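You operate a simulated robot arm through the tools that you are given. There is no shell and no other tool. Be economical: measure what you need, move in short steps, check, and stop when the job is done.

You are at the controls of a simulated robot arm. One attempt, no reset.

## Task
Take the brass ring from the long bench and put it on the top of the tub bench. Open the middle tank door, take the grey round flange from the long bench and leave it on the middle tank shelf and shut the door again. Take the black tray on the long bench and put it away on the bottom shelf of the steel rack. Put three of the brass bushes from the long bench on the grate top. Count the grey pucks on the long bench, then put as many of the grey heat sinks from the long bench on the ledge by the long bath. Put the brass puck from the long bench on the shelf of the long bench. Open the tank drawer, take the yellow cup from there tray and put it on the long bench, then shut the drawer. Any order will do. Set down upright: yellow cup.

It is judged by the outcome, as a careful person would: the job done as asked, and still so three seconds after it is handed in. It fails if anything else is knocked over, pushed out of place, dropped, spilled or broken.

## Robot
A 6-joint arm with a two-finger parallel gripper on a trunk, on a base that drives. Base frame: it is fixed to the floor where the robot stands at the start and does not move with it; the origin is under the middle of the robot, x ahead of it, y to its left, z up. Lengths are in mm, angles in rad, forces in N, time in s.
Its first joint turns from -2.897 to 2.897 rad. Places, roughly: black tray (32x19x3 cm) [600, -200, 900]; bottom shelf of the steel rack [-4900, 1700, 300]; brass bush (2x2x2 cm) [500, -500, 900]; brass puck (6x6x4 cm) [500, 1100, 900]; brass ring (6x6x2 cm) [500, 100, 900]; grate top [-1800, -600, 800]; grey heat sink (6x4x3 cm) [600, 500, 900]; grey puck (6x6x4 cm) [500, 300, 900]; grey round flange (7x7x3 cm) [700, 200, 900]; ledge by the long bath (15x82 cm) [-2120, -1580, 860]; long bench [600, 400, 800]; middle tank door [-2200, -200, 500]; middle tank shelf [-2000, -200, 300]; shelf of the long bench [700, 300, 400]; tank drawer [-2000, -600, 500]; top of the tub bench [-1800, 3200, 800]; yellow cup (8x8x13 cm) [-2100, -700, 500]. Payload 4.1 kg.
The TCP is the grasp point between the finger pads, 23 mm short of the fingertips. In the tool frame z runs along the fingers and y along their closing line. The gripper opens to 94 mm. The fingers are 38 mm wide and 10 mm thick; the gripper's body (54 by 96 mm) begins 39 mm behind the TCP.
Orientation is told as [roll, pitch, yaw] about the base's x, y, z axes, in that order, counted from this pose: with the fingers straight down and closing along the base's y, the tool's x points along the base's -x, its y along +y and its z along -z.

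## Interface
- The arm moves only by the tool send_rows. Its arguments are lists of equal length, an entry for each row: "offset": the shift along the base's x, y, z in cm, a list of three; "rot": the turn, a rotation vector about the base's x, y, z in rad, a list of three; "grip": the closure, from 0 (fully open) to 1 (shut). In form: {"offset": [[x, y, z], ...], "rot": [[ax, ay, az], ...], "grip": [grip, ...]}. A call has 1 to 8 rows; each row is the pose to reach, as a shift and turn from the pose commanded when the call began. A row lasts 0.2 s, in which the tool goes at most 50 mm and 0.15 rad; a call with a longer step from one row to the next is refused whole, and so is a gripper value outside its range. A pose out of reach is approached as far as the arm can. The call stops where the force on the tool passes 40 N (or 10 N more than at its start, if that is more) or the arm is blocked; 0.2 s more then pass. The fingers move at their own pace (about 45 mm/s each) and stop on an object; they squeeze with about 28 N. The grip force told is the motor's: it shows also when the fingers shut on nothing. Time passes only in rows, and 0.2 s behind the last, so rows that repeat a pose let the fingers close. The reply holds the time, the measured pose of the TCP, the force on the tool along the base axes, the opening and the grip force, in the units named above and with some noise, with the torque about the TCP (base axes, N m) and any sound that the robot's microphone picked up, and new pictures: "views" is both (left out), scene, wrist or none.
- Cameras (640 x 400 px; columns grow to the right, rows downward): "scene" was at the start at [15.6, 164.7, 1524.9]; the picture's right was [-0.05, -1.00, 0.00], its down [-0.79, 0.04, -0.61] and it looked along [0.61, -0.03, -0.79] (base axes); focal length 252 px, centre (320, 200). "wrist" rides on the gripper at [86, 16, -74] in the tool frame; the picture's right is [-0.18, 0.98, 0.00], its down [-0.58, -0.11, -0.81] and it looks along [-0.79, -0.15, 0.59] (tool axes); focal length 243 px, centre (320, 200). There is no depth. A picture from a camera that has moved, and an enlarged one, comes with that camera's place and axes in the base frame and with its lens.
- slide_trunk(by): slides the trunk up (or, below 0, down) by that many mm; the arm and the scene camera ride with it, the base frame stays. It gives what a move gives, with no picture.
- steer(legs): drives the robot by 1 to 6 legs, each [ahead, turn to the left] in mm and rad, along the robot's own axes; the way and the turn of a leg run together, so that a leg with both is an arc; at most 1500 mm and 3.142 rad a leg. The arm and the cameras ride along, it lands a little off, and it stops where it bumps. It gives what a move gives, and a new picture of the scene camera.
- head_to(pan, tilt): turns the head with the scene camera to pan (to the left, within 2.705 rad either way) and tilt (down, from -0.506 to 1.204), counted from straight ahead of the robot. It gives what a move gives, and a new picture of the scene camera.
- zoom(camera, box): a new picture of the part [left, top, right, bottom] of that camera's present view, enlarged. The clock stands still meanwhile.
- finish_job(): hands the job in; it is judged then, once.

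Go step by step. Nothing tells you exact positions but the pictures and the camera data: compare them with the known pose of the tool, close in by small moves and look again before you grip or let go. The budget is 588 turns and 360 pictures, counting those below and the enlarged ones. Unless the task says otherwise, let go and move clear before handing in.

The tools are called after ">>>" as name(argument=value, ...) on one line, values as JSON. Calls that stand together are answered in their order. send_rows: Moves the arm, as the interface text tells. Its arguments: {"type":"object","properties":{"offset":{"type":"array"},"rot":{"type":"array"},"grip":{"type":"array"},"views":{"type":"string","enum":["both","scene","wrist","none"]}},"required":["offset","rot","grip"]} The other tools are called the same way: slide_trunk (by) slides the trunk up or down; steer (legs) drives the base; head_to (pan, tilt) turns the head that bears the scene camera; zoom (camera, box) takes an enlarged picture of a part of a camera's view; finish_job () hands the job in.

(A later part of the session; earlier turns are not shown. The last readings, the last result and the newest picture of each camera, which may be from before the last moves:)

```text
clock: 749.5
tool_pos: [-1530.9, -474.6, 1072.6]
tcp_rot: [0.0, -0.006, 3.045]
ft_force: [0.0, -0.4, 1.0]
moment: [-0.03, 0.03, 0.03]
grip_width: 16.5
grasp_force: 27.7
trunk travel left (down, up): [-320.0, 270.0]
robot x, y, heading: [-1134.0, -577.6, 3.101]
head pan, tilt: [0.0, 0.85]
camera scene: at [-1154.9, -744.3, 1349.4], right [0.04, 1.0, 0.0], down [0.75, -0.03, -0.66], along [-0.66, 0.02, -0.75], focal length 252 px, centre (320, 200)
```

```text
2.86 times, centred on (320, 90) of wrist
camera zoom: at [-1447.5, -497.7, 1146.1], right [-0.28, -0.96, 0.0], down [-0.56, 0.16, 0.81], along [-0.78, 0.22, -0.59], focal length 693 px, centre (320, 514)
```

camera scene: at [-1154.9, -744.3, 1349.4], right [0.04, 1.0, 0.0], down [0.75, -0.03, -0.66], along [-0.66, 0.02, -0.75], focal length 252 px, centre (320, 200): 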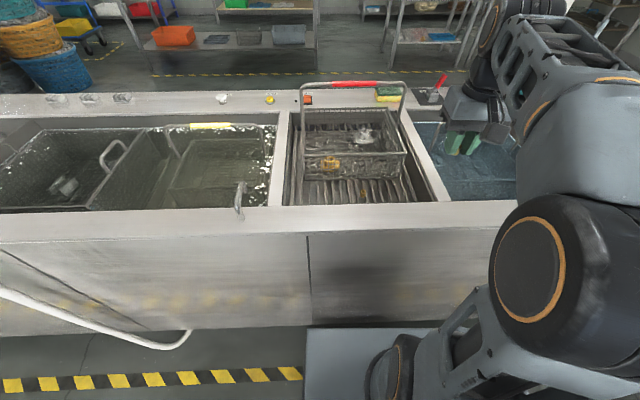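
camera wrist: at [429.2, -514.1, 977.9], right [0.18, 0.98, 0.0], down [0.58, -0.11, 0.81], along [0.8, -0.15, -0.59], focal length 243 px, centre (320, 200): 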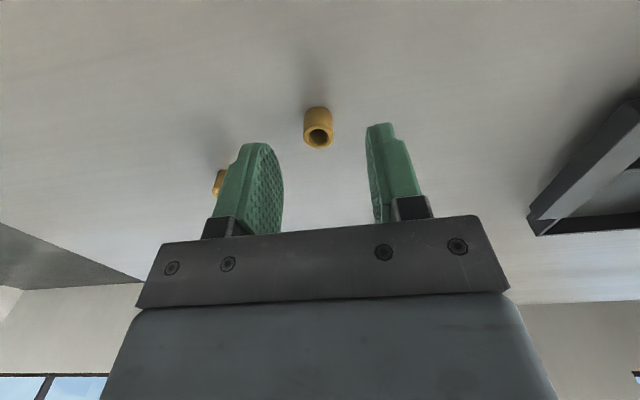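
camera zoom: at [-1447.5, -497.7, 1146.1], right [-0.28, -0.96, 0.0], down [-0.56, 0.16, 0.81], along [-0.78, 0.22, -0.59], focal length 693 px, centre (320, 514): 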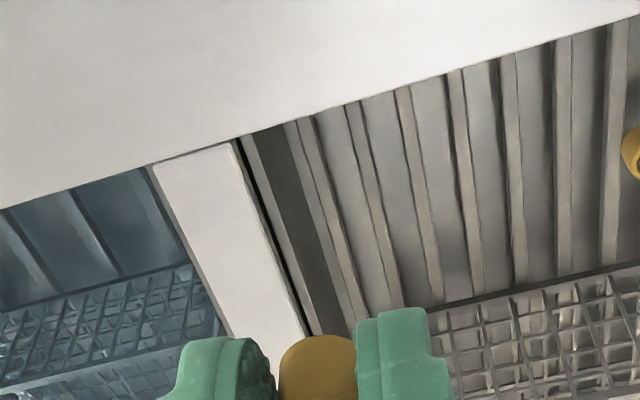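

>>> send_rows(offset=[[-2.5, -4, 0], [-5, -8, 0], [-7.5, -12, -1], [-9.5, -15, -3], [-11.4, -17.4, -6], [-11.4, -17.4, -10.5], [-11.4, -17.4, -15]], rot=[[0, 0, 0.03], [0, 0, 0.06], [0, 0, 0.09], [0, 0, 0.09], [0, 0, 0.09], [0, 0, 0.09], [0, 0, 0.09]], grip=[1, 1, 1, 1, 1, 1, 1], views="none")

>>> zoom(camera="wrist", box=[180, 20, 420, 180])

```text
clock: 751.1
tool_pos: [-1643.4, -648.4, 922.4]
tcp_rot: [0.001, -0.006, 3.134]
ft_force: [0.7, 0.4, -0.1]
moment: [-0.02, -0.03, -0.02]
grip_width: 16.7
grasp_force: 28.1
trunk travel left (down, up): [-320.0, 270.0]
robot x, y, heading: [-1131.6, -584.4, 3.101]
head pan, tilt: [0.0, 0.85]
```

```text
2.50 times, centred on (300, 100) of wrist
camera zoom: at [-1557.3, -665.1, 996.4], right [-0.19, -0.98, 0.0], down [-0.58, 0.11, 0.81], along [-0.79, 0.15, -0.59], focal length 606 px, centre (370, 450)
```

zoom: 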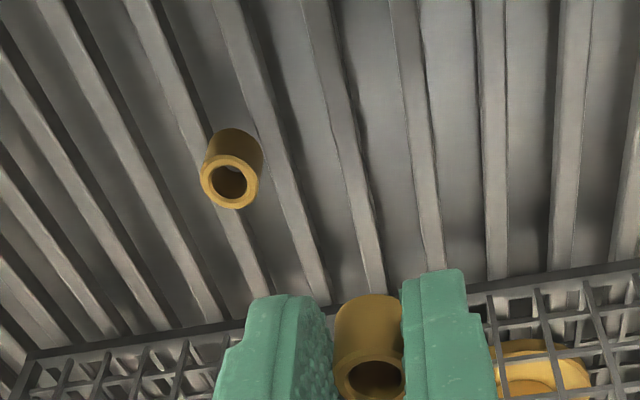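

>>> send_rows(offset=[[0, 0, -4], [0, 0, -7.4]], rot=[[0, 0, 0], [0, 0, 0]], grip=[1, 1], views="none")

>>> zoom(camera="wrist", box=[220, 60, 420, 200])

```text
clock: 751.7
tool_pos: [-1646.2, -649.3, 848.4]
tcp_rot: [-0.001, -0.006, 3.134]
ft_force: [0.3, -0.6, -0.2]
moment: [-0.02, 0.03, 0.04]
grip_width: 16.4
grasp_force: 28.2
trunk travel left (down, up): [-320.0, 270.0]
robot x, y, heading: [-1133.1, -581.3, 3.103]
head pan, tilt: [0.0, 0.85]
```

```text
2.86 times, centred on (320, 130) of wrist
camera zoom: at [-1558.8, -665.7, 922.3], right [-0.19, -0.98, 0.0], down [-0.58, 0.11, 0.81], along [-0.79, 0.15, -0.59], focal length 693 px, centre (320, 400)
```

zoom: 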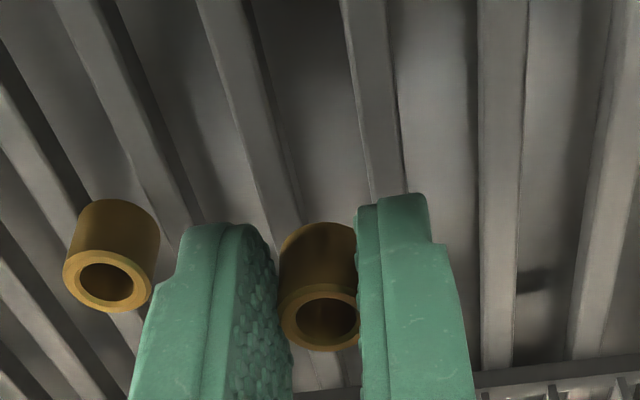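

>>> send_rows(offset=[[0, -0.2, -0.5], [0, -0.2, -0.9], [0, -0.2, -1.3], [0, -0.2, -1.7], [0, -0.2, -2.0]], rot=[[0, 0, 0], [0, 0, 0], [0, 0, 0], [0, 0, 0], [0, 0, 0]], grip=[1, 1, 1, 1, 1], views="none")

```text
clock: 752.9
tool_pos: [-1645.2, -650.1, 829.4]
tcp_rot: [0.001, -0.006, 3.134]
ft_force: [1.0, -1.3, 3.7]
moment: [-0.04, -0.02, -0.01]
grip_width: 16.3
grasp_force: 28.1
trunk travel left (down, up): [-320.0, 270.0]
robot x, y, heading: [-1131.6, -579.1, 3.104]
head pan, tilt: [0.0, 0.85]
```

>>> send_rows(offset=[[0, 0, -0.1], [0, 0, 0], [0, 0, 0], [0, 0, 0], [0, 0, 1.5], [0, 0, 5], [0, 0, 9]], rot=[[0, 0, 0], [0, 0, 0], [0, 0, 0], [0, 0, 0], [0, 0, 0], [0, 0, 0], [0, 0, 0]], grip=[1, 0.75, 0.66, 0.66, 0.66, 0.66, 0.66], views="none")

>>> zoom(camera="wrist", box=[180, 20, 420, 180])

```text
clock: 754.5
tool_pos: [-1646.5, -651.3, 919.3]
tcp_rot: [0.0, -0.005, 3.134]
ft_force: [0.0, 0.0, -0.5]
moment: [-0.03, 0.01, -0.01]
grip_width: 32.1
grasp_force: 0.1
trunk travel left (down, up): [-320.0, 270.0]
robot x, y, heading: [-1131.0, -578.3, 3.104]
head pan, tilt: [0.0, 0.85]
```

```text
2.50 times, centred on (300, 100) of wrist
camera zoom: at [-1560.0, -667.2, 992.6], right [-0.19, -0.98, 0.0], down [-0.58, 0.11, 0.81], along [-0.79, 0.15, -0.59], focal length 606 px, centre (370, 450)
```

zoom: 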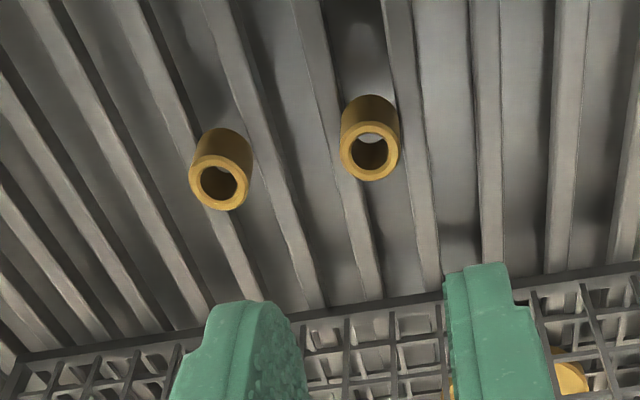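

Both stand steadily. Raise, retract, and fetch the third.

>>> send_rows(offset=[[1, 0, 4], [3, 0.5, 8], [6.5, 1, 11], [10.5, 2, 13]], rot=[[0, 0, 0], [0, 0, 0], [0, 0, 0], [0, 0, 0]], grip=[0.5, 0.5, 0.5, 0.5], views="none")

```text
clock: 755.5
tool_pos: [-1540.5, -630.7, 1047.6]
tcp_rot: [0.0, -0.003, 3.133]
ft_force: [-0.7, 0.4, -0.3]
moment: [0.01, 0.0, -0.01]
grip_width: 47.1
grasp_force: 0.0
trunk travel left (down, up): [-320.0, 270.0]
robot x, y, heading: [-1129.1, -580.4, 3.106]
head pan, tilt: [0.0, 0.85]
```

>>> steer(legs=[[-450, 0], [0, -3.106], [680, 0]])

>>> send_rows(offset=[[0, 0, 0]], rot=[[0, 0, 0]], grip=[0.5], views="wrist")

```text
clock: 768.9
tool_pos: [428.9, -519.5, 1049.1]
tcp_rot: [0.002, -0.005, 0.045]
ft_force: [0.6, 0.0, -0.5]
moment: [0.02, -0.02, -0.02]
grip_width: 46.8
grasp_force: 0.0
trunk travel left (down, up): [-320.0, 270.0]
robot x, y, heading: [18.0, -593.9, 0.016]
head pan, tilt: [0.0, 0.85]
camera scene: at [38.8, -422.8, 1349.4], right [0.02, -1.0, 0.0], down [-0.75, -0.01, -0.66], along [0.66, 0.01, -0.75], focal length 252 px, centre (320, 200)
```

scene: 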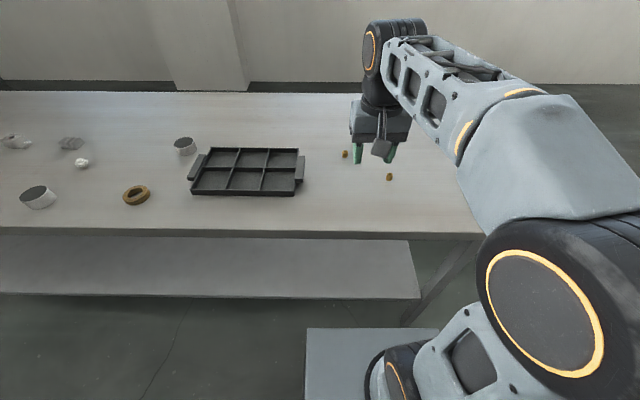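

```text
clock: 769.3
tool_pos: [429.1, -520.3, 1047.9]
tcp_rot: [0.0, -0.005, 0.046]
ft_force: [0.8, -0.4, -0.8]
moment: [0.01, 0.02, 0.01]
grip_width: 46.8
grasp_force: 0.1
trunk travel left (down, up): [-320.0, 270.0]
robot x, y, heading: [27.9, -591.0, 0.015]
head pan, tilt: [0.0, 0.85]
camera wrist: at [341.2, -507.4, 1121.1], right [0.14, 0.99, 0.0], down [0.58, -0.08, 0.81], along [0.8, -0.11, -0.59], focal length 243 px, centre (320, 200)
```

wrist: 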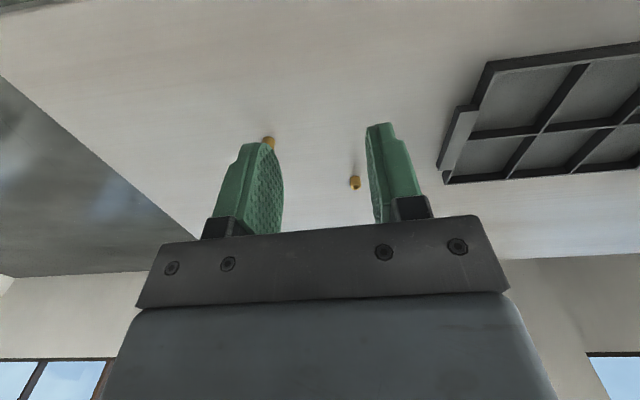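

>>> send_rows(offset=[[3.5, -2.5, -2], [7, -5, -4], [10, -7.5, -6], [12.2, -8.8, -9]], rot=[[0, 0, -0.02], [0, 0, -0.04], [0, 0, -0.04], [0, 0, -0.04]], grip=[0.5, 0.5, 0.5, 0.5], views="wrist")

```text
clock: 770.3
tool_pos: [550.5, -606.8, 958.4]
tcp_rot: [0.0, -0.005, 0.006]
ft_force: [0.1, 0.0, -0.5]
moment: [0.0, -0.01, 0.04]
grip_width: 46.9
grasp_force: 0.1
trunk travel left (down, up): [-320.0, 270.0]
robot x, y, heading: [24.3, -592.1, 0.012]
head pan, tilt: [0.0, 0.85]
camera wrist: at [463.8, -590.7, 1032.0], right [0.18, 0.98, 0.0], down [0.58, -0.1, 0.81], along [0.8, -0.14, -0.59], focal length 243 px, centre (320, 200)
```

wrist: 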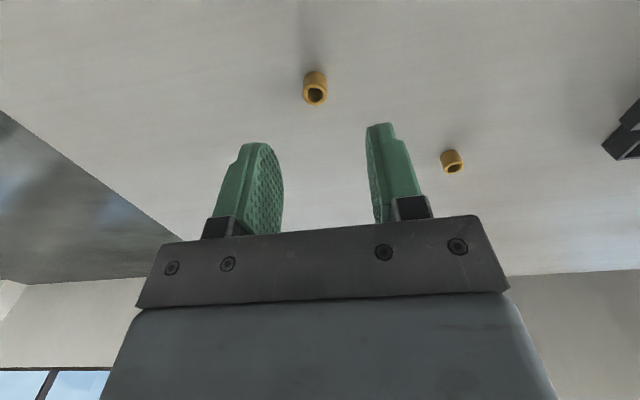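

>>> send_rows(offset=[[0.4, -0.2, -3], [0.7, -0.3, -5.4]], rot=[[0, 0, 0], [0, 0, 0]], grip=[0.5, 0.5], views="wrist")

```text
clock: 770.9
tool_pos: [558.8, -609.4, 903.8]
tcp_rot: [0.0, -0.003, 0.006]
ft_force: [0.1, 0.0, -0.5]
moment: [0.01, -0.05, 0.02]
grip_width: 47.1
grasp_force: 0.0
trunk travel left (down, up): [-320.0, 270.0]
robot x, y, heading: [21.9, -593.3, 0.014]
head pan, tilt: [0.0, 0.85]
camera wrist: at [471.2, -592.8, 977.1], right [0.18, 0.98, 0.0], down [0.58, -0.11, 0.81], along [0.8, -0.14, -0.59], focal length 243 px, centre (320, 200)
```

wrist: 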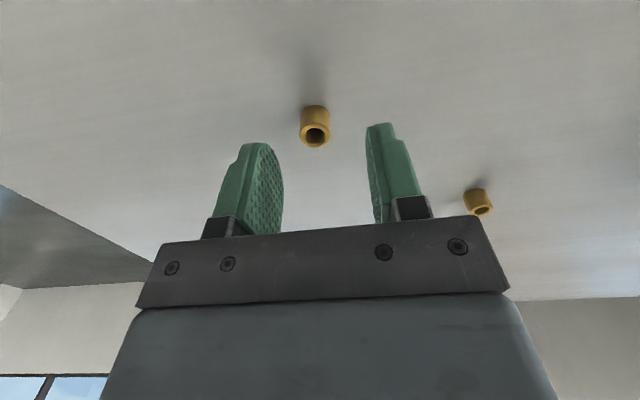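

>>> send_rows(offset=[[-0.2, -0.1, -1.4], [-0.2, -0.1, -2.4], [-0.2, -0.1, -2.4], [-0.2, -0.1, -2.4], [-0.2, -0.1, -2.4]], rot=[[0, 0, 0], [0, 0, 0], [0, 0, 0], [0, 0, 0], [0, 0, 0]], grip=[0.5, 0.5, 1, 1, 1], views="none")

>>> send_rows(offset=[[0, 0, 3], [0, 0, 7], [-2, 0, 11], [-5, 0, 14], [-9, 0, 17], [-13, 0, 19]], rot=[[0, 0, 0], [0, 0, 0], [0, 0, 0], [0, 0, 0], [0, 0, 0], [0, 0, 0]], grip=[1, 1, 1, 1, 1, 1], views="wrist")

```text
clock: 772.1
tool_pos: [556.8, -611.4, 880.7]
tcp_rot: [0.0, -0.005, 0.004]
ft_force: [-0.2, -1.1, 0.1]
moment: [0.04, -0.02, -0.02]
grip_width: 16.6
grasp_force: 28.4
trunk travel left (down, up): [-320.0, 270.0]
robot x, y, heading: [22.6, -594.7, 0.014]
head pan, tilt: [0.0, 0.85]
```

```text
clock: 773.5
tool_pos: [426.7, -611.6, 1072.3]
tcp_rot: [0.001, -0.006, 0.007]
ft_force: [1.8, 0.5, -1.5]
moment: [-0.01, 0.03, -0.03]
grip_width: 16.6
grasp_force: 28.1
trunk travel left (down, up): [-320.0, 270.0]
robot x, y, heading: [22.7, -594.7, 0.018]
head pan, tilt: [0.0, 0.85]
camera wrist: at [338.9, -595.3, 1145.3], right [0.18, 0.98, 0.0], down [0.58, -0.1, 0.81], along [0.8, -0.14, -0.59], focal length 243 px, centre (320, 200)
```

wrist: 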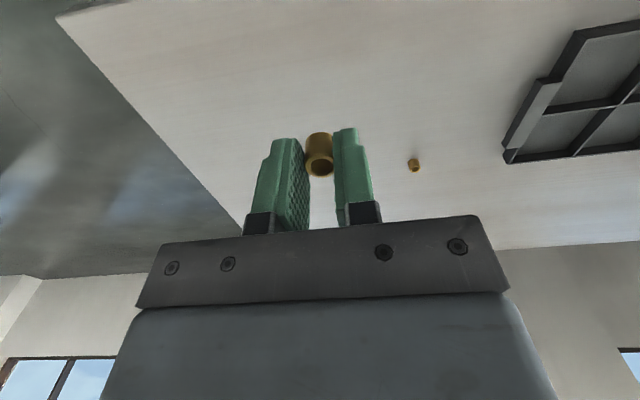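

>>> steer(legs=[[-220, 0], [0, 3.12], [925, 0]])

```text
clock: 786.9
tool_pos: [-1529.1, -530.3, 1071.7]
tcp_rot: [0.0, -0.005, 3.104]
ft_force: [1.1, -0.4, -0.4]
moment: [-0.02, -0.02, 0.01]
grip_width: 16.6
grasp_force: 27.8
trunk travel left (down, up): [-320.0, 270.0]
robot x, y, heading: [-1125.0, -570.4, 3.12]
head pan, tilt: [0.0, 0.85]
camera scene: at [-1148.4, -732.4, 1349.4], right [0.03, 1.0, 0.0], down [0.75, -0.02, -0.66], along [-0.66, 0.02, -0.75], focal length 252 px, centre (320, 200)
```

scene: 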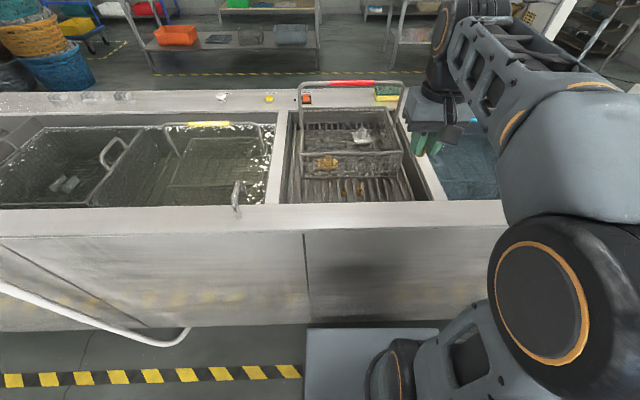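

>>> send_rows(offset=[[-4, -1, -1], [-8, -2, -3], [-11.6, -2.8, -6], [-11.6, -2.8, -10.5], [-11.6, -2.8, -15], [-11.6, -2.8, -19], [-11.6, -2.8, -22.4]], rot=[[0, 0, 0.02], [0, 0, 0.035], [0, 0, 0.035], [0, 0, 0.035], [0, 0, 0.035], [0, 0, 0.035], [0, 0, 0.035]], grip=[1, 1, 1, 1, 1, 1, 1], views="none")

>>> zoom(camera="wrist", box=[220, 60, 420, 200])

```text
clock: 788.5
tool_pos: [-1646.0, -558.3, 845.7]
tcp_rot: [0.001, -0.007, 3.14]
ft_force: [-0.9, -0.9, 0.0]
moment: [0.01, -0.02, -0.02]
grip_width: 16.6
grasp_force: 28.1
trunk travel left (down, up): [-320.0, 270.0]
robot x, y, heading: [-1127.6, -568.5, 3.11]
head pan, tilt: [0.0, 0.85]
```

```text
2.86 times, centred on (320, 130) of wrist
camera zoom: at [-1560.1, -573.8, 918.8], right [-0.19, -0.98, 0.0], down [-0.58, 0.11, 0.81], along [-0.8, 0.15, -0.59], focal length 693 px, centre (320, 400)
```

zoom: 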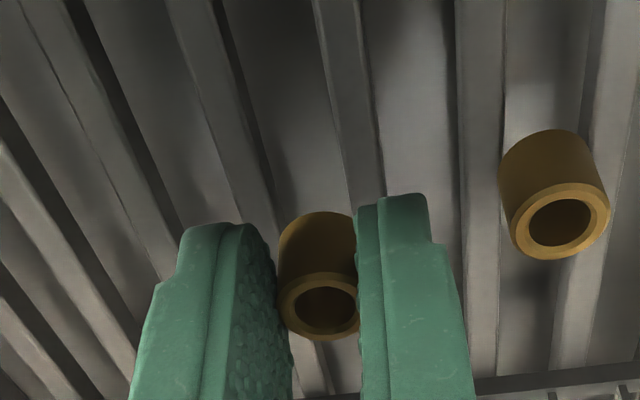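

Bars indicate the gap centre is ~3 mm toward +y; shift and lower.

>>> send_rows(offset=[[0, 0.3, -0.4], [0, 0.3, -0.8], [0, 0.3, -1.2], [0, 0.3, -1.5], [0, 0.3, -1.8]], rot=[[0, 0, 0], [0, 0, 0], [0, 0, 0], [0, 0, 0], [0, 0, 0]], grip=[1, 1, 1, 1, 1], views="none")

```text
clock: 789.7
tool_pos: [-1644.6, -555.7, 830.9]
tcp_rot: [0.0, -0.009, 3.14]
ft_force: [1.6, 0.2, 14.2]
moment: [-0.02, 0.02, 0.01]
grip_width: 16.9
grasp_force: 27.8
trunk travel left (down, up): [-320.0, 270.0]
robot x, y, heading: [-1126.8, -568.9, 3.114]
head pan, tilt: [0.0, 0.85]
```

>>> send_rows(offset=[[0, 0, 0.1], [0, 0, 0.1], [0, 0, 0.1], [0, 0, 0.1], [0, 0, 1.5], [0, 0, 5], [0, 0, 9]], rot=[[0, 0, 0], [0, 0, 0], [0, 0, 0], [0, 0, 0], [0, 0, 0], [0, 0, 0], [0, 0, 0]], grip=[1, 0.75, 0.66, 0.66, 0.66, 0.66, 0.66], views="none")

>>> zoom(camera="wrist", box=[220, 20, 460, 180])

```text
clock: 791.3
tool_pos: [-1645.3, -557.0, 919.8]
tcp_rot: [-0.001, -0.006, 3.139]
ft_force: [-0.5, 0.4, -0.3]
moment: [-0.01, -0.02, 0.01]
grip_width: 32.1
grasp_force: 0.1
trunk travel left (down, up): [-320.0, 270.0]
robot x, y, heading: [-1125.9, -569.4, 3.111]
head pan, tilt: [0.0, 0.85]
```

```text
2.50 times, centred on (340, 100) of wrist
camera zoom: at [-1557.7, -571.7, 993.0], right [-0.19, -0.98, 0.0], down [-0.58, 0.11, 0.81], along [-0.8, 0.15, -0.59], focal length 606 px, centre (270, 450)
```

zoom: 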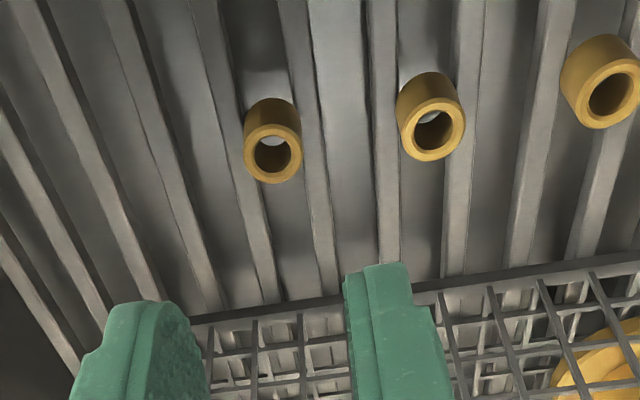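

All three bushes stand on the grate. Now the brass ring: raise the arm and return to the bench.

>>> send_rows(offset=[[1, 0, 4], [3, 0.5, 8], [6.5, 1, 11], [10.5, 2, 13]], rot=[[0, 0, 0], [0, 0, 0], [0, 0, 0], [0, 0, 0]], grip=[0, 0, 0, 0], views="none")

```text
clock: 792.3
tool_pos: [-1537.9, -536.5, 1048.8]
tcp_rot: [0.0, -0.005, 3.141]
ft_force: [-0.2, -0.4, 0.3]
moment: [0.02, 0.0, 0.0]
grip_width: 93.9
grasp_force: 0.0
trunk travel left (down, up): [-320.0, 270.0]
robot x, y, heading: [-1126.3, -564.3, 3.113]
head pan, tilt: [0.0, 0.85]
```

>>> steer(legs=[[-450, 0], [0, -2.323], [925, 0], [0, -0.79]])

>>> send_rows(offset=[[0, 0, 0]], rot=[[0, 0, 0]], grip=[0], views="wrist")

```text
clock: 807.1
tool_pos: [390.4, 27.4, 1049.7]
tcp_rot: [-0.001, -0.004, -0.004]
ft_force: [-0.7, -0.2, -0.8]
moment: [-0.02, -0.03, 0.0]
grip_width: 93.9
grasp_force: 0.0
trunk travel left (down, up): [-320.0, 270.0]
robot x, y, heading: [-19.9, 58.3, -0.029]
head pan, tilt: [0.0, 0.85]
camera scene: at [0.0, 227.3, 1349.4], right [-0.03, -1.0, 0.0], down [-0.75, 0.02, -0.66], along [0.66, -0.02, -0.75], focal length 252 px, centre (320, 200)
```

scene: 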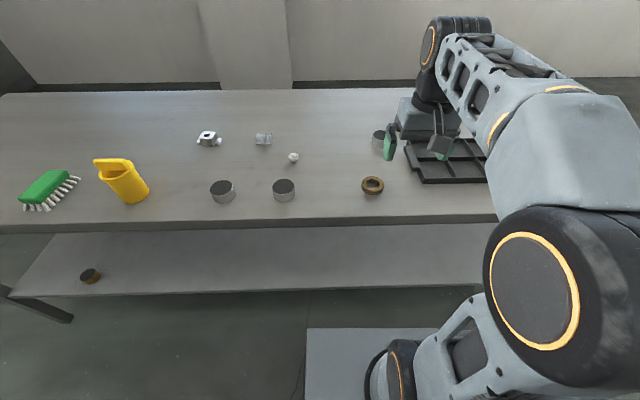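

```text
clock: 807.5
tool_pos: [389.7, 27.7, 1048.9]
tcp_rot: [0.0, -0.006, -0.004]
ft_force: [-0.1, -0.9, 0.1]
moment: [0.0, 0.01, 0.01]
grip_width: 93.8
grasp_force: 0.1
trunk travel left (down, up): [-320.0, 270.0]
robot x, y, heading: [-25.2, 61.1, -0.034]
head pan, tilt: [0.0, 0.85]
camera wrist: at [302.3, 44.8, 1122.8], right [0.19, 0.98, 0.0], down [0.58, -0.11, 0.81], along [0.79, -0.15, -0.59], focal length 243 px, centre (320, 200)
```

wrist: 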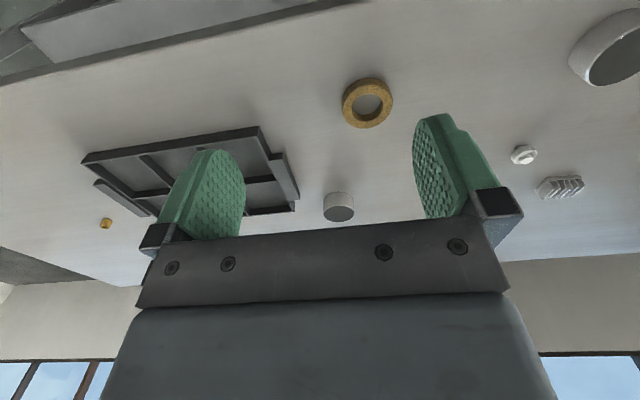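

>>> send_rows(offset=[[3, 1.8, -3], [6, 3.6, -6], [8, 4.2, -9.5], [8.4, 4.2, -13]], rot=[[0, 0, 0], [0, 0, 0], [0, 0, 0], [0, 0, 0]], grip=[0, 0, 0, 0], views="wrist")

```text
clock: 808.5
tool_pos: [473.7, 68.2, 920.5]
tcp_rot: [0.001, -0.007, -0.003]
ft_force: [-0.3, 0.1, 0.2]
moment: [-0.02, -0.02, -0.01]
grip_width: 94.0
grasp_force: 0.0
trunk travel left (down, up): [-320.0, 270.0]
robot x, y, heading: [-25.6, 59.6, -0.029]
head pan, tilt: [0.0, 0.85]
camera wrist: at [386.4, 85.0, 993.8], right [0.19, 0.98, 0.0], down [0.58, -0.11, 0.81], along [0.8, -0.15, -0.59], focal length 243 px, centre (320, 200)
```

wrist: 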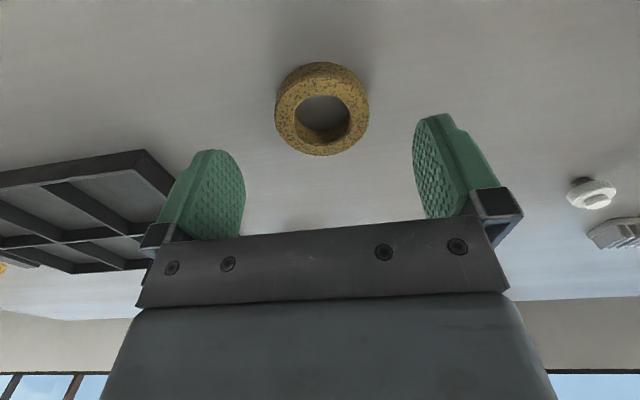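

>>> send_rows(offset=[[-0.3, 0.2, -2], [-0.3, 0.2, -3.8], [-0.3, 0.2, -4.6], [-0.3, 0.2, -4.6], [-0.3, 0.2, -4.6], [-0.3, 0.2, -4.6]], rot=[[0, 0, 0], [0, 0, 0], [0, 0, 0], [0, 0, 0], [0, 0, 0], [0, 0, 0]], grip=[0, 0, 0, 1, 1, 1], views="none")

>>> send_rows(offset=[[0, 0, 0.6], [0, 0, 1.5], [0, 0, 4], [0, 0, 8], [-2, 0, 12], [-4, 0, 16], [-7, 0, 19]], rot=[[0, 0, 0], [0, 0, 0], [0, 0, 0], [0, 0, 0], [0, 0, 0], [0, 0, 0], [0, 0, 0]], grip=[1, 1, 1, 1, 1, 1, 1], views="wrist")

```text
clock: 809.9
tool_pos: [469.8, 68.8, 874.2]
tcp_rot: [0.0, -0.006, -0.003]
ft_force: [0.1, -0.2, 0.1]
moment: [-0.03, -0.04, -0.02]
grip_width: 58.8
grasp_force: 28.4
trunk travel left (down, up): [-320.0, 270.0]
robot x, y, heading: [-23.5, 57.9, -0.027]
head pan, tilt: [0.0, 0.85]
```

```text
clock: 811.5
tool_pos: [399.1, 70.5, 1063.8]
tcp_rot: [0.001, -0.002, -0.004]
ft_force: [0.4, -0.2, -2.5]
moment: [0.0, 0.03, -0.02]
grip_width: 58.7
grasp_force: 27.9
trunk travel left (down, up): [-320.0, 270.0]
robot x, y, heading: [-22.8, 58.0, -0.031]
head pan, tilt: [0.0, 0.85]
camera wrist: at [312.8, 88.4, 1136.7], right [0.19, 0.98, 0.0], down [0.58, -0.11, 0.81], along [0.79, -0.15, -0.59], focal length 243 px, centre (320, 200)
```

wrist: 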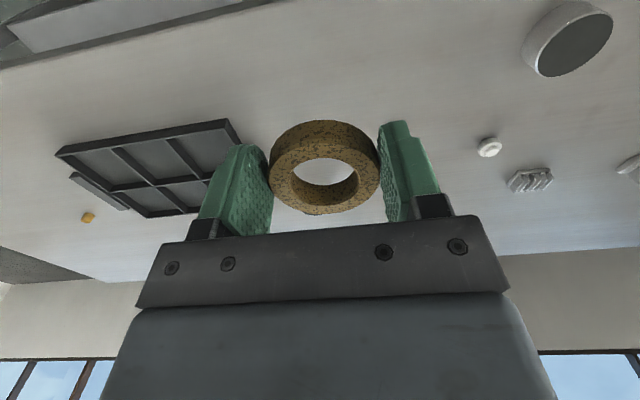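

Ring held. Drive to the tub bench.

>>> steer(legs=[[-200, 0], [0, 2.207], [1250, 0], [1200, 0], [0, -0.605]])

>>> head_to(pan=0, tilt=0.5)

```text
clock: 831.7
tool_pos: [-1719.8, 2487.9, 1062.9]
tcp_rot: [0.0, -0.007, 1.629]
ft_force: [-0.5, -0.7, -2.0]
moment: [-0.08, 0.01, 0.0]
grip_width: 58.5
grasp_force: 27.8
trunk travel left (down, up): [-320.0, 270.0]
robot x, y, heading: [-1684.4, 2067.6, 1.603]
head pan, tilt: [0.0, 0.85]
camera scene: at [-1847.2, 2080.5, 1349.4], right [1.0, 0.03, 0.0], down [0.03, -0.75, -0.66], along [-0.02, 0.66, -0.75], focal length 252 px, centre (320, 200)
```

scene: 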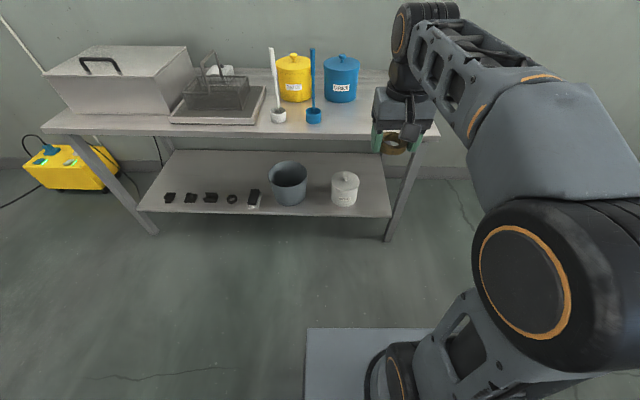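

```text
clock: 832.5
tool_pos: [-1718.5, 2488.0, 1062.9]
tcp_rot: [0.0, -0.006, 1.63]
ft_force: [0.2, 0.0, -2.5]
moment: [-0.01, -0.01, -0.01]
grip_width: 58.6
grasp_force: 28.4
trunk travel left (down, up): [-320.0, 270.0]
robot x, y, heading: [-1679.8, 2064.0, 1.603]
head pan, tilt: [0.0, 0.499]
camera scene: at [-1847.7, 2093.3, 1379.3], right [1.0, 0.03, 0.0], down [0.02, -0.48, -0.88], along [-0.03, 0.88, -0.48], focal length 252 px, centre (320, 200)
```

scene: 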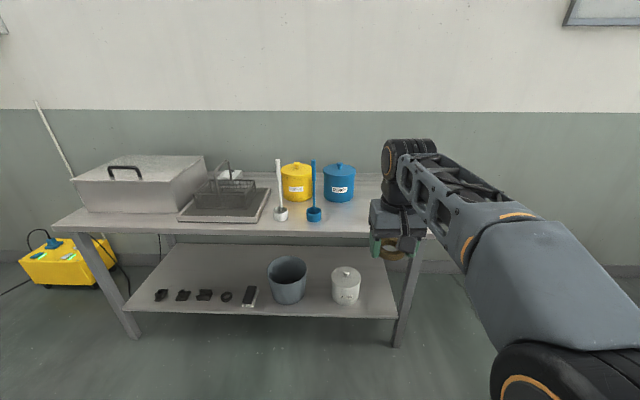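

>>> send_rows(offset=[[0, 0, 0]], rot=[[0, 0, 0]], grip=[1], views="wrist")

```text
clock: 833.0
tool_pos: [-1719.3, 2487.9, 1063.1]
tcp_rot: [0.001, -0.005, 1.629]
ft_force: [1.1, -0.5, -1.7]
moment: [-0.04, -0.01, 0.01]
grip_width: 58.5
grasp_force: 28.3
trunk travel left (down, up): [-320.0, 270.0]
robot x, y, heading: [-1682.4, 2066.0, 1.602]
head pan, tilt: [0.0, 0.499]
camera wrist: at [-1730.3, 2401.2, 1136.5], right [-0.99, 0.13, 0.0], down [0.07, 0.58, 0.81], along [0.1, 0.8, -0.59], focal length 243 px, centre (320, 200)
```

wrist: 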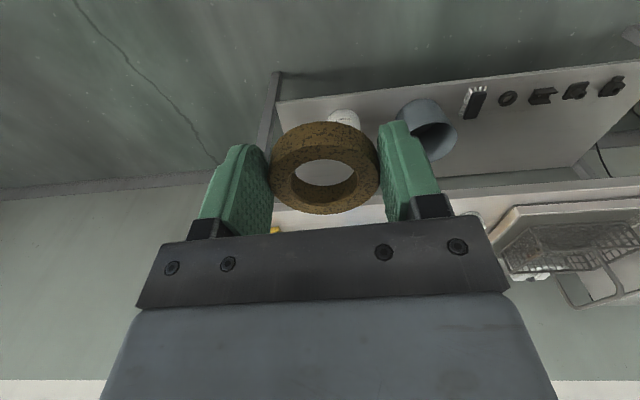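

>>> steer(legs=[[0, -0.03], [320, 0]])

>>> send_rows(offset=[[1, 0, 1]], rot=[[0, 0, 0]], grip=[1], views="wrist")

```text
clock: 835.5
tool_pos: [-1710.5, 2814.1, 1061.9]
tcp_rot: [0.001, -0.005, 1.605]
ft_force: [-0.2, -0.1, -1.9]
moment: [0.01, -0.02, -0.01]
grip_width: 58.4
grasp_force: 28.3
trunk travel left (down, up): [-320.0, 270.0]
robot x, y, heading: [-1683.4, 2391.5, 1.577]
head pan, tilt: [0.0, 0.499]
camera scene: at [-1849.2, 2422.7, 1379.4], right [1.0, 0.01, 0.0], down [0.0, -0.48, -0.88], along [-0.01, 0.88, -0.48], focal length 252 px, centre (320, 200)
```

scene: 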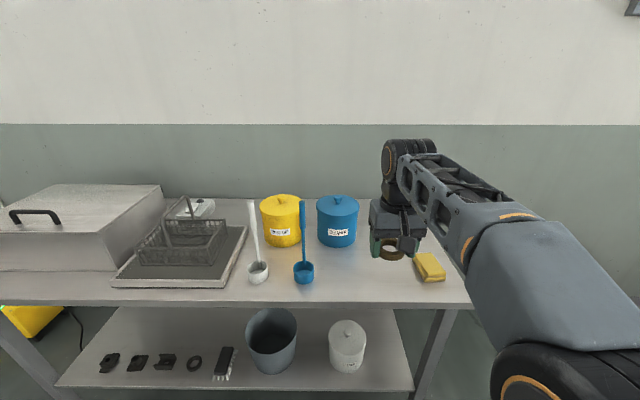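

```text
clock: 835.9
tool_pos: [-1700.5, 2814.2, 1072.6]
tcp_rot: [0.001, -0.003, 1.604]
ft_force: [-0.5, -0.4, -2.1]
moment: [-0.02, 0.02, 0.0]
grip_width: 58.6
grasp_force: 27.9
trunk travel left (down, up): [-320.0, 270.0]
robot x, y, heading: [-1684.9, 2391.7, 1.583]
head pan, tilt: [0.0, 0.499]
camera wrist: at [-1714.0, 2727.2, 1146.5], right [-0.99, 0.15, 0.0], down [0.09, 0.58, 0.81], along [0.12, 0.8, -0.59], focal length 243 px, centre (320, 200)
```

wrist: 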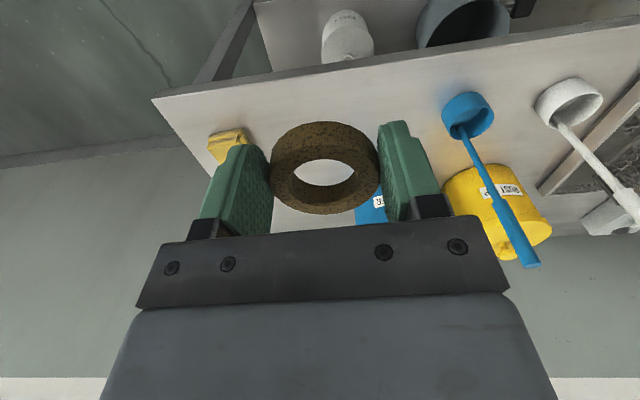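

Tub bench top is z≈790, front edge y≈2900. I'll place the ring at about [-1700, 2990], between the blue dipper and the sponge.

>>> steer(legs=[[110, 0]])

>>> send_rows(offset=[[0, 3, -4], [0, 6.5, -7.5], [0, 6.5, -12], [0, 6.5, -16.5], [0, 6.5, -20.5]], rot=[[0, 0, 0], [0, 0, 0], [0, 0, 0], [0, 0, 0], [0, 0, 0]], grip=[1, 1, 1, 1, 1], views="both")

```text
clock: 837.1
tool_pos: [-1700.6, 2920.6, 1074.1]
tcp_rot: [0.0, -0.005, 1.606]
ft_force: [-0.6, 0.8, -2.1]
moment: [-0.01, -0.01, 0.02]
grip_width: 58.3
grasp_force: 28.0
trunk travel left (down, up): [-320.0, 270.0]
robot x, y, heading: [-1684.2, 2498.9, 1.583]
head pan, tilt: [0.0, 0.499]
camera scene: at [-1850.3, 2530.0, 1379.4], right [1.0, 0.01, 0.0], down [0.01, -0.48, -0.88], along [-0.01, 0.88, -0.48], focal length 252 px, centre (320, 200)
```

scene: 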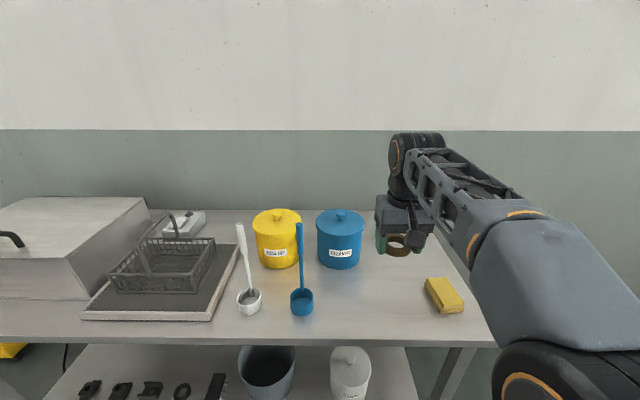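

```text
clock: 838.3
tool_pos: [-1702.8, 2986.5, 869.5]
tcp_rot: [0.001, -0.006, 1.607]
ft_force: [0.6, -0.1, -2.8]
moment: [-0.06, 0.03, 0.01]
grip_width: 58.6
grasp_force: 28.4
trunk travel left (down, up): [-320.0, 270.0]
robot x, y, heading: [-1684.0, 2499.0, 1.582]
head pan, tilt: [0.0, 0.499]
camera scene: at [-1850.3, 2530.0, 1379.4], right [1.0, 0.01, 0.0], down [0.01, -0.48, -0.88], along [-0.01, 0.88, -0.48], focal length 252 px, centre (320, 200)
camera wrist: at [-1716.8, 2900.1, 941.5], right [-0.99, 0.15, 0.0], down [0.09, 0.58, 0.81], along [0.12, 0.8, -0.59], focal length 243 px, centre (320, 200)
```

scene: 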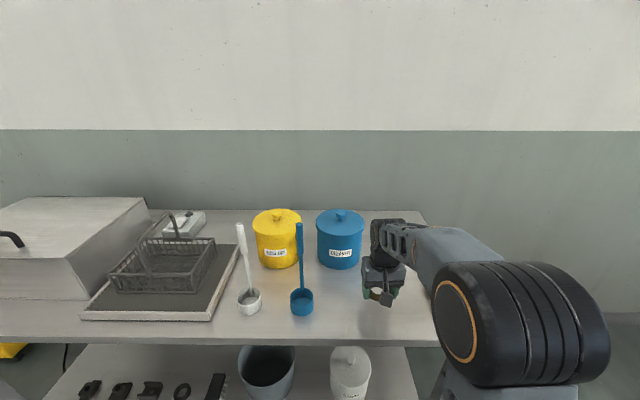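
wrist: 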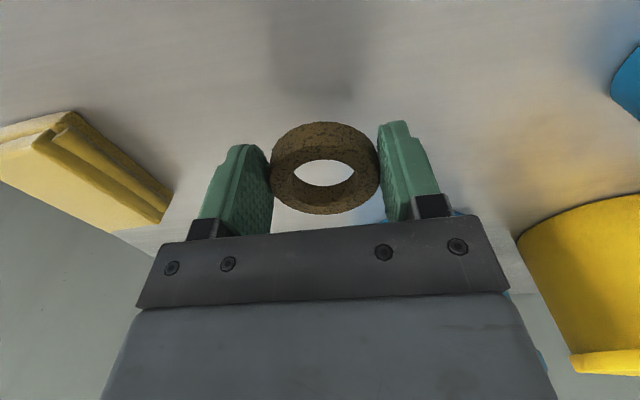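

>>> send_rows(offset=[[0, 0, -2.5], [0, 0, -4], [0, 0, -4.7], [0, 0, -5.3], [0, 0, -5.8], [0, 0, -6.3], [0, 0, -6.8]], rot=[[0, 0, 0], [0, 0, 0], [0, 0, 0], [0, 0, 0], [0, 0, 0], [0, 0, 0], [0, 0, 0]], grip=[1, 1, 1, 1, 1, 1, 1], views="none")

```text
clock: 839.3
tool_pos: [-1702.0, 2987.9, 823.0]
tcp_rot: [0.001, -0.018, 1.607]
ft_force: [-0.1, -4.1, 18.4]
moment: [-0.48, 0.07, 0.02]
grip_width: 58.7
grasp_force: 28.2
trunk travel left (down, up): [-320.0, 270.0]
robot x, y, heading: [-1685.9, 2499.8, 1.584]
head pan, tilt: [0.0, 0.499]
stopped in row 5: the force on the tool passed its limit (the readings are from after the stop); the commanded pose is now the measured one
```

Contact (table z≈800). Release and rise.

>>> send_rows(offset=[[0, 0, 0.1], [0, 0, 0.1], [0, 0, 0.1], [0, 0, 0.1], [0, 0, 3], [0, 0, 7], [0, -2, 11.5], [0, -5, 15]], rot=[[0, 0, 0], [0, 0, 0], [0, 0, 0], [0, 0, 0], [0, 0, 0], [0, 0, 0], [0, 0, 0], [0, 0, 0]], grip=[1, 0.5, 0.2, 0, 0, 0, 0, 0], views="wrist")

```text
clock: 841.1
tool_pos: [-1701.6, 2937.4, 973.6]
tcp_rot: [-0.001, -0.011, 1.606]
ft_force: [0.4, 0.5, -0.8]
moment: [0.01, 0.01, -0.02]
grip_width: 93.7
grasp_force: 0.1
trunk travel left (down, up): [-320.0, 270.0]
robot x, y, heading: [-1688.2, 2500.2, 1.582]
head pan, tilt: [0.0, 0.499]
camera wrist: at [-1715.0, 2849.9, 1046.5], right [-0.99, 0.15, 0.0], down [0.09, 0.58, 0.81], along [0.12, 0.8, -0.58], focal length 243 px, centre (320, 200)
```

wrist: 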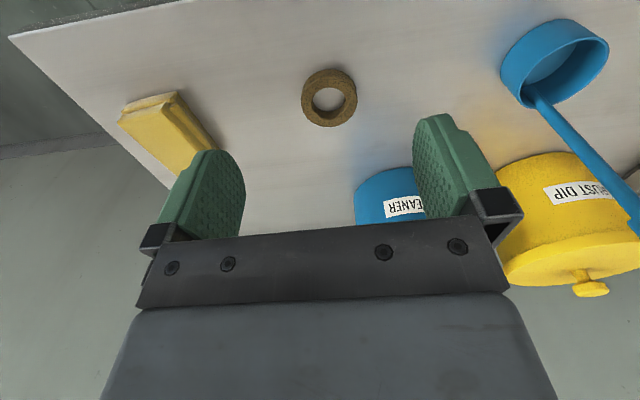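

The ring is in place. Before fetching the tray, look at the rack's bottom shelf from here.

>>> head_to(pan=1.75, tilt=0.2)

>>> zoom(camera="scene", box=[240, 100, 440, 260])

```text
clock: 842.9
tool_pos: [-1701.1, 2937.2, 973.0]
tcp_rot: [-0.001, -0.015, 1.607]
ft_force: [0.1, 0.4, 0.0]
moment: [0.02, -0.01, -0.01]
grip_width: 93.9
grasp_force: 0.0
trunk travel left (down, up): [-320.0, 270.0]
robot x, y, heading: [-1683.5, 2498.3, 1.582]
head pan, tilt: [1.751, 0.201]
camera scene: at [-1940.8, 2421.2, 1407.1], right [-0.19, 0.98, 0.0], down [0.2, 0.04, -0.98], along [-0.96, -0.19, -0.2], focal length 252 px, centre (320, 200)
```

scene: 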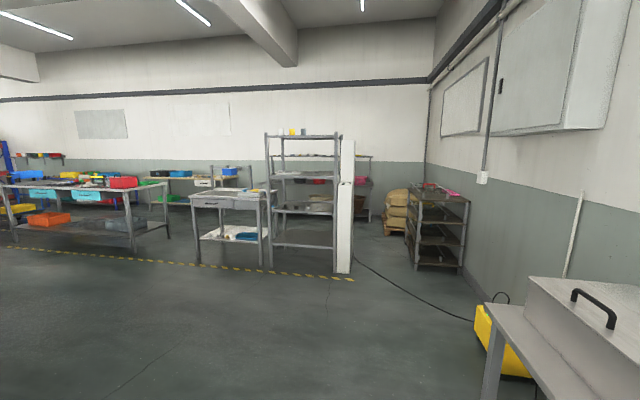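

```text
2.50 times, centred on (340, 180) of scene
camera zoom: at [-1940.8, 2421.2, 1407.1], right [-0.19, 0.98, 0.0], down [0.2, 0.04, -0.98], along [-0.96, -0.19, -0.2], focal length 630 px, centre (270, 250)
```

zoom: 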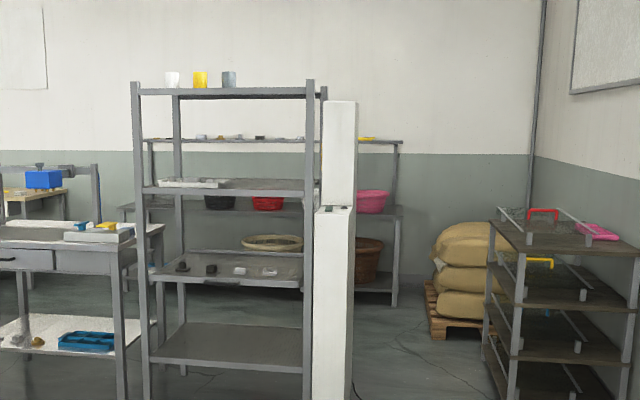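

The rack's bottom shelf (z≈290, front x≈-4600, y≈1290–2070) is empty and deep. Now go for the tray.

>>> steer(legs=[[-500, 0], [0, -2.498], [1360, 0], [1340, 0], [0, 0.916]])

>>> head_to(pan=0, tilt=0.85)

```text
clock: 866.6
tool_pos: [404.2, -99.5, 974.1]
tcp_rot: [-0.002, -0.014, 0.02]
ft_force: [0.7, -0.2, -0.1]
moment: [0.02, 0.02, -0.03]
grip_width: 94.1
grasp_force: 0.1
trunk travel left (down, up): [-320.0, 270.0]
robot x, y, heading: [-32.3, -110.1, -0.006]
head pan, tilt: [1.751, 0.201]
camera scene: at [-109.4, 150.1, 1407.1], right [0.98, 0.17, 0.0], down [0.03, -0.2, -0.98], along [-0.17, 0.96, -0.2], focal length 252 px, centre (320, 200)
```

scene: 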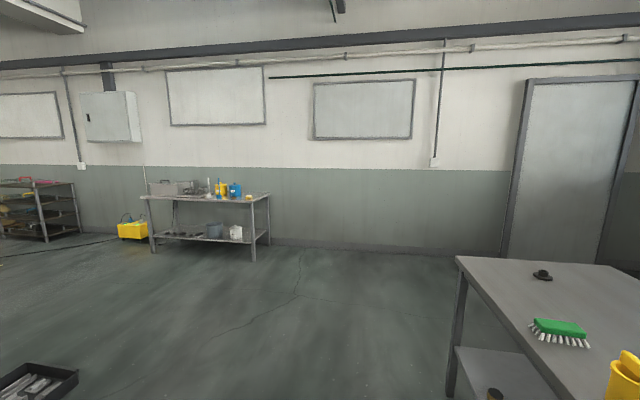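

```text
clock: 868.4
tool_pos: [404.4, -99.6, 974.0]
tcp_rot: [-0.001, -0.014, 0.02]
ft_force: [-0.4, 0.8, 0.8]
moment: [0.03, 0.0, 0.03]
grip_width: 93.9
grasp_force: 0.1
trunk travel left (down, up): [-320.0, 270.0]
robot x, y, heading: [-34.3, -111.0, -0.008]
head pan, tilt: [0.0, 0.85]
camera scene: at [-14.9, 58.0, 1349.4], right [0.0, -1.0, 0.0], down [-0.75, 0.0, -0.66], along [0.66, 0.0, -0.75], focal length 252 px, centre (320, 200)
```

scene: 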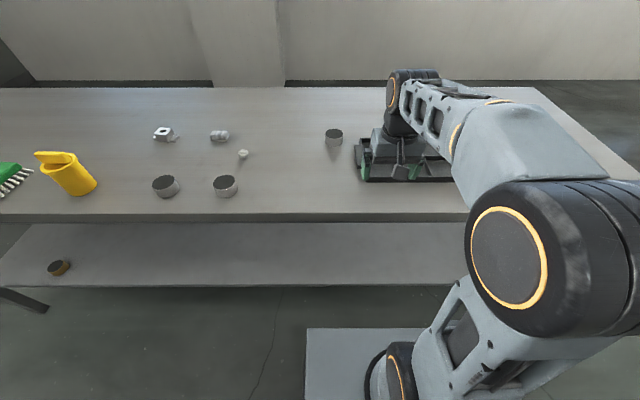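

Raise the arm, rotate the tool by -90° and then lean it toward +y, to test the special tray grasp pose.

>>> send_rows(offset=[[0, -1, 3], [0, -2, 6], [1, -3, 9], [2, -4, 11], [3, -5, 12], [4, -6, 12], [5, -7, 12], [6, -8, 12]], rot=[[0, 0.01, -0.148], [0, 0.01, -0.296], [0, 0.01, -0.444], [0, 0.01, -0.592], [0, 0.01, -0.74], [0, 0.01, -0.888], [0, 0.01, -1.036], [0, 0.01, -1.184]], grip=[0, 0, 0, 0, 0, 0, 0, 0], views="none")

>>> send_rows(offset=[[0, 0, 0], [0, 0, 0], [0, 0, 0]], rot=[[0, 0, -0.14], [0, 0, -0.28], [0, 0, -0.406]], grip=[0, 0, 0], views="none")

>>> send_rows(offset=[[0, 0, 0], [0, 0, 0], [0, 0, 0], [0, 0, 0], [0, 0, 0]], rot=[[0.13, 0, 0], [0.26, 0, 0], [0.39, 0, 0], [0.52, 0, 0], [0.65, 0, 0]], grip=[0, 0, 0, 0, 0], views="both")

```text
clock: 870.2
tool_pos: [464.4, -180.7, 1093.8]
tcp_rot: [-0.006, -0.004, -1.165]
ft_force: [0.4, 0.3, 0.8]
moment: [0.0, 0.01, -0.03]
grip_width: 94.0
grasp_force: 0.1
trunk travel left (down, up): [-320.0, 270.0]
robot x, y, heading: [-37.1, -110.4, 0.001]
head pan, tilt: [0.0, 0.85]
```

```text
clock: 871.0
tool_pos: [464.4, -179.7, 1093.4]
tcp_rot: [-0.005, -0.005, -1.574]
ft_force: [-0.3, -0.2, -0.1]
moment: [-0.02, 0.03, 0.02]
grip_width: 94.2
grasp_force: 0.0
trunk travel left (down, up): [-320.0, 270.0]
robot x, y, heading: [-37.4, -111.5, -0.007]
head pan, tilt: [0.0, 0.85]
```

```text
clock: 872.2
tool_pos: [464.7, -179.5, 1093.8]
tcp_rot: [-0.004, 0.645, -1.569]
ft_force: [-0.8, 0.1, -0.4]
moment: [-0.02, 0.02, 0.0]
grip_width: 94.2
grasp_force: 0.0
trunk travel left (down, up): [-320.0, 270.0]
robot x, y, heading: [-37.9, -109.0, -0.003]
head pan, tilt: [0.0, 0.85]
camera scene: at [-15.0, 57.9, 1349.4], right [0.0, -1.0, 0.0], down [-0.75, 0.0, -0.66], along [0.66, 0.0, -0.75], focal length 252 px, centre (320, 200)
camera wrist: at [480.4, -155.0, 1204.2], right [0.98, -0.14, -0.11], down [-0.1, -0.95, 0.29], along [-0.15, -0.28, -0.95], focal length 243 px, centre (320, 200)
```

scene: 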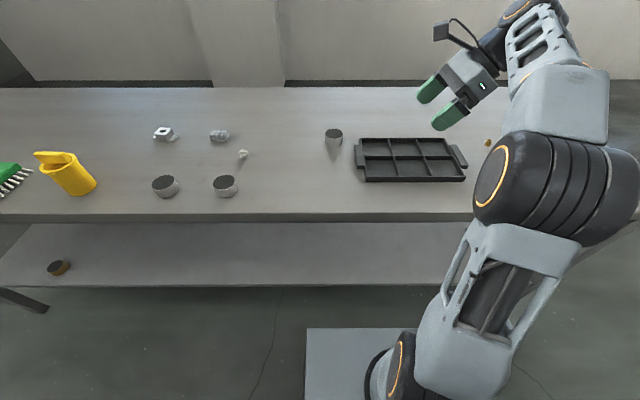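
wrist: 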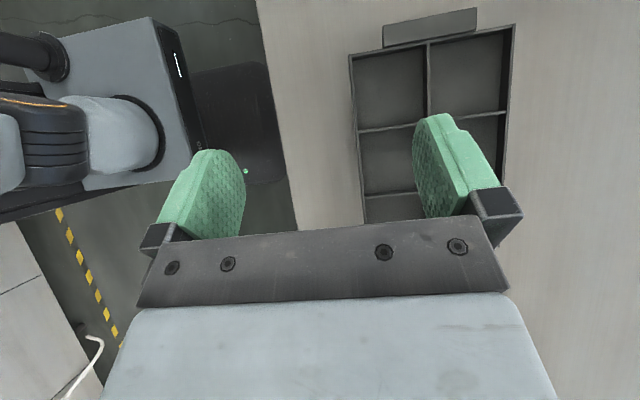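

The pose works and the camera is on top. Test rotating it by -90° about vertical (the carry/insert pose).

>>> send_rows(offset=[[0, 0, 0], [0, 0, 0], [0, 0, 0], [0, 0, 0], [0, 0, 0], [0, 0, 0], [0, 0, 0], [0, 0, 0]], rot=[[0, 0, -0.145], [0, 0, -0.29], [0, 0, -0.435], [0, 0, -0.58], [0, 0, -0.725], [0, 0, -0.87], [0, 0, -1.015], [0, 0, -1.16]], grip=[0, 0, 0, 0, 0, 0, 0, 0], views="none")

>>> send_rows(offset=[[0, 0, 0], [0, 0, 0], [0, 0, 0]], rot=[[0, 0, -0.14], [0, 0, -0.28], [0, 0, -0.41]], grip=[0, 0, 0], views="scene")

```text
clock: 874.0
tool_pos: [463.9, -179.6, 1094.2]
tcp_rot: [-0.006, 0.646, -2.731]
ft_force: [-0.3, -0.2, 0.7]
moment: [0.01, -0.01, -0.01]
grip_width: 94.0
grasp_force: 0.0
trunk travel left (down, up): [-320.0, 270.0]
robot x, y, heading: [-33.3, -113.3, -0.004]
head pan, tilt: [0.0, 0.85]
```

```text
clock: 874.8
tool_pos: [463.6, -179.3, 1094.4]
tcp_rot: [-0.003, 0.646, -3.14]
ft_force: [-0.4, -0.7, 0.0]
moment: [-0.02, 0.0, 0.01]
grip_width: 94.0
grasp_force: 0.1
trunk travel left (down, up): [-320.0, 270.0]
robot x, y, heading: [-32.5, -112.2, -0.006]
head pan, tilt: [0.0, 0.85]
camera scene: at [-15.0, 57.9, 1349.4], right [0.0, -1.0, 0.0], down [-0.75, 0.0, -0.66], along [0.66, 0.0, -0.75], focal length 252 px, centre (320, 200)
```

scene: 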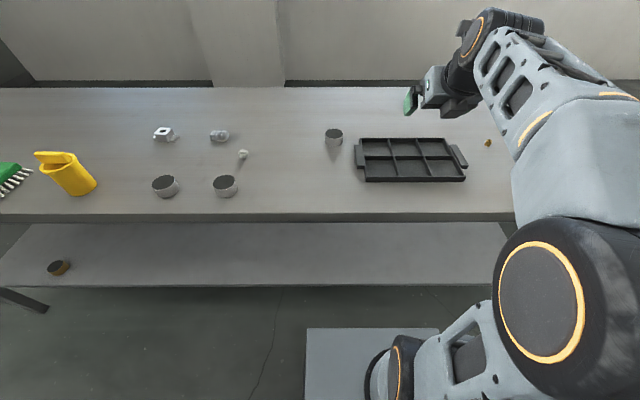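

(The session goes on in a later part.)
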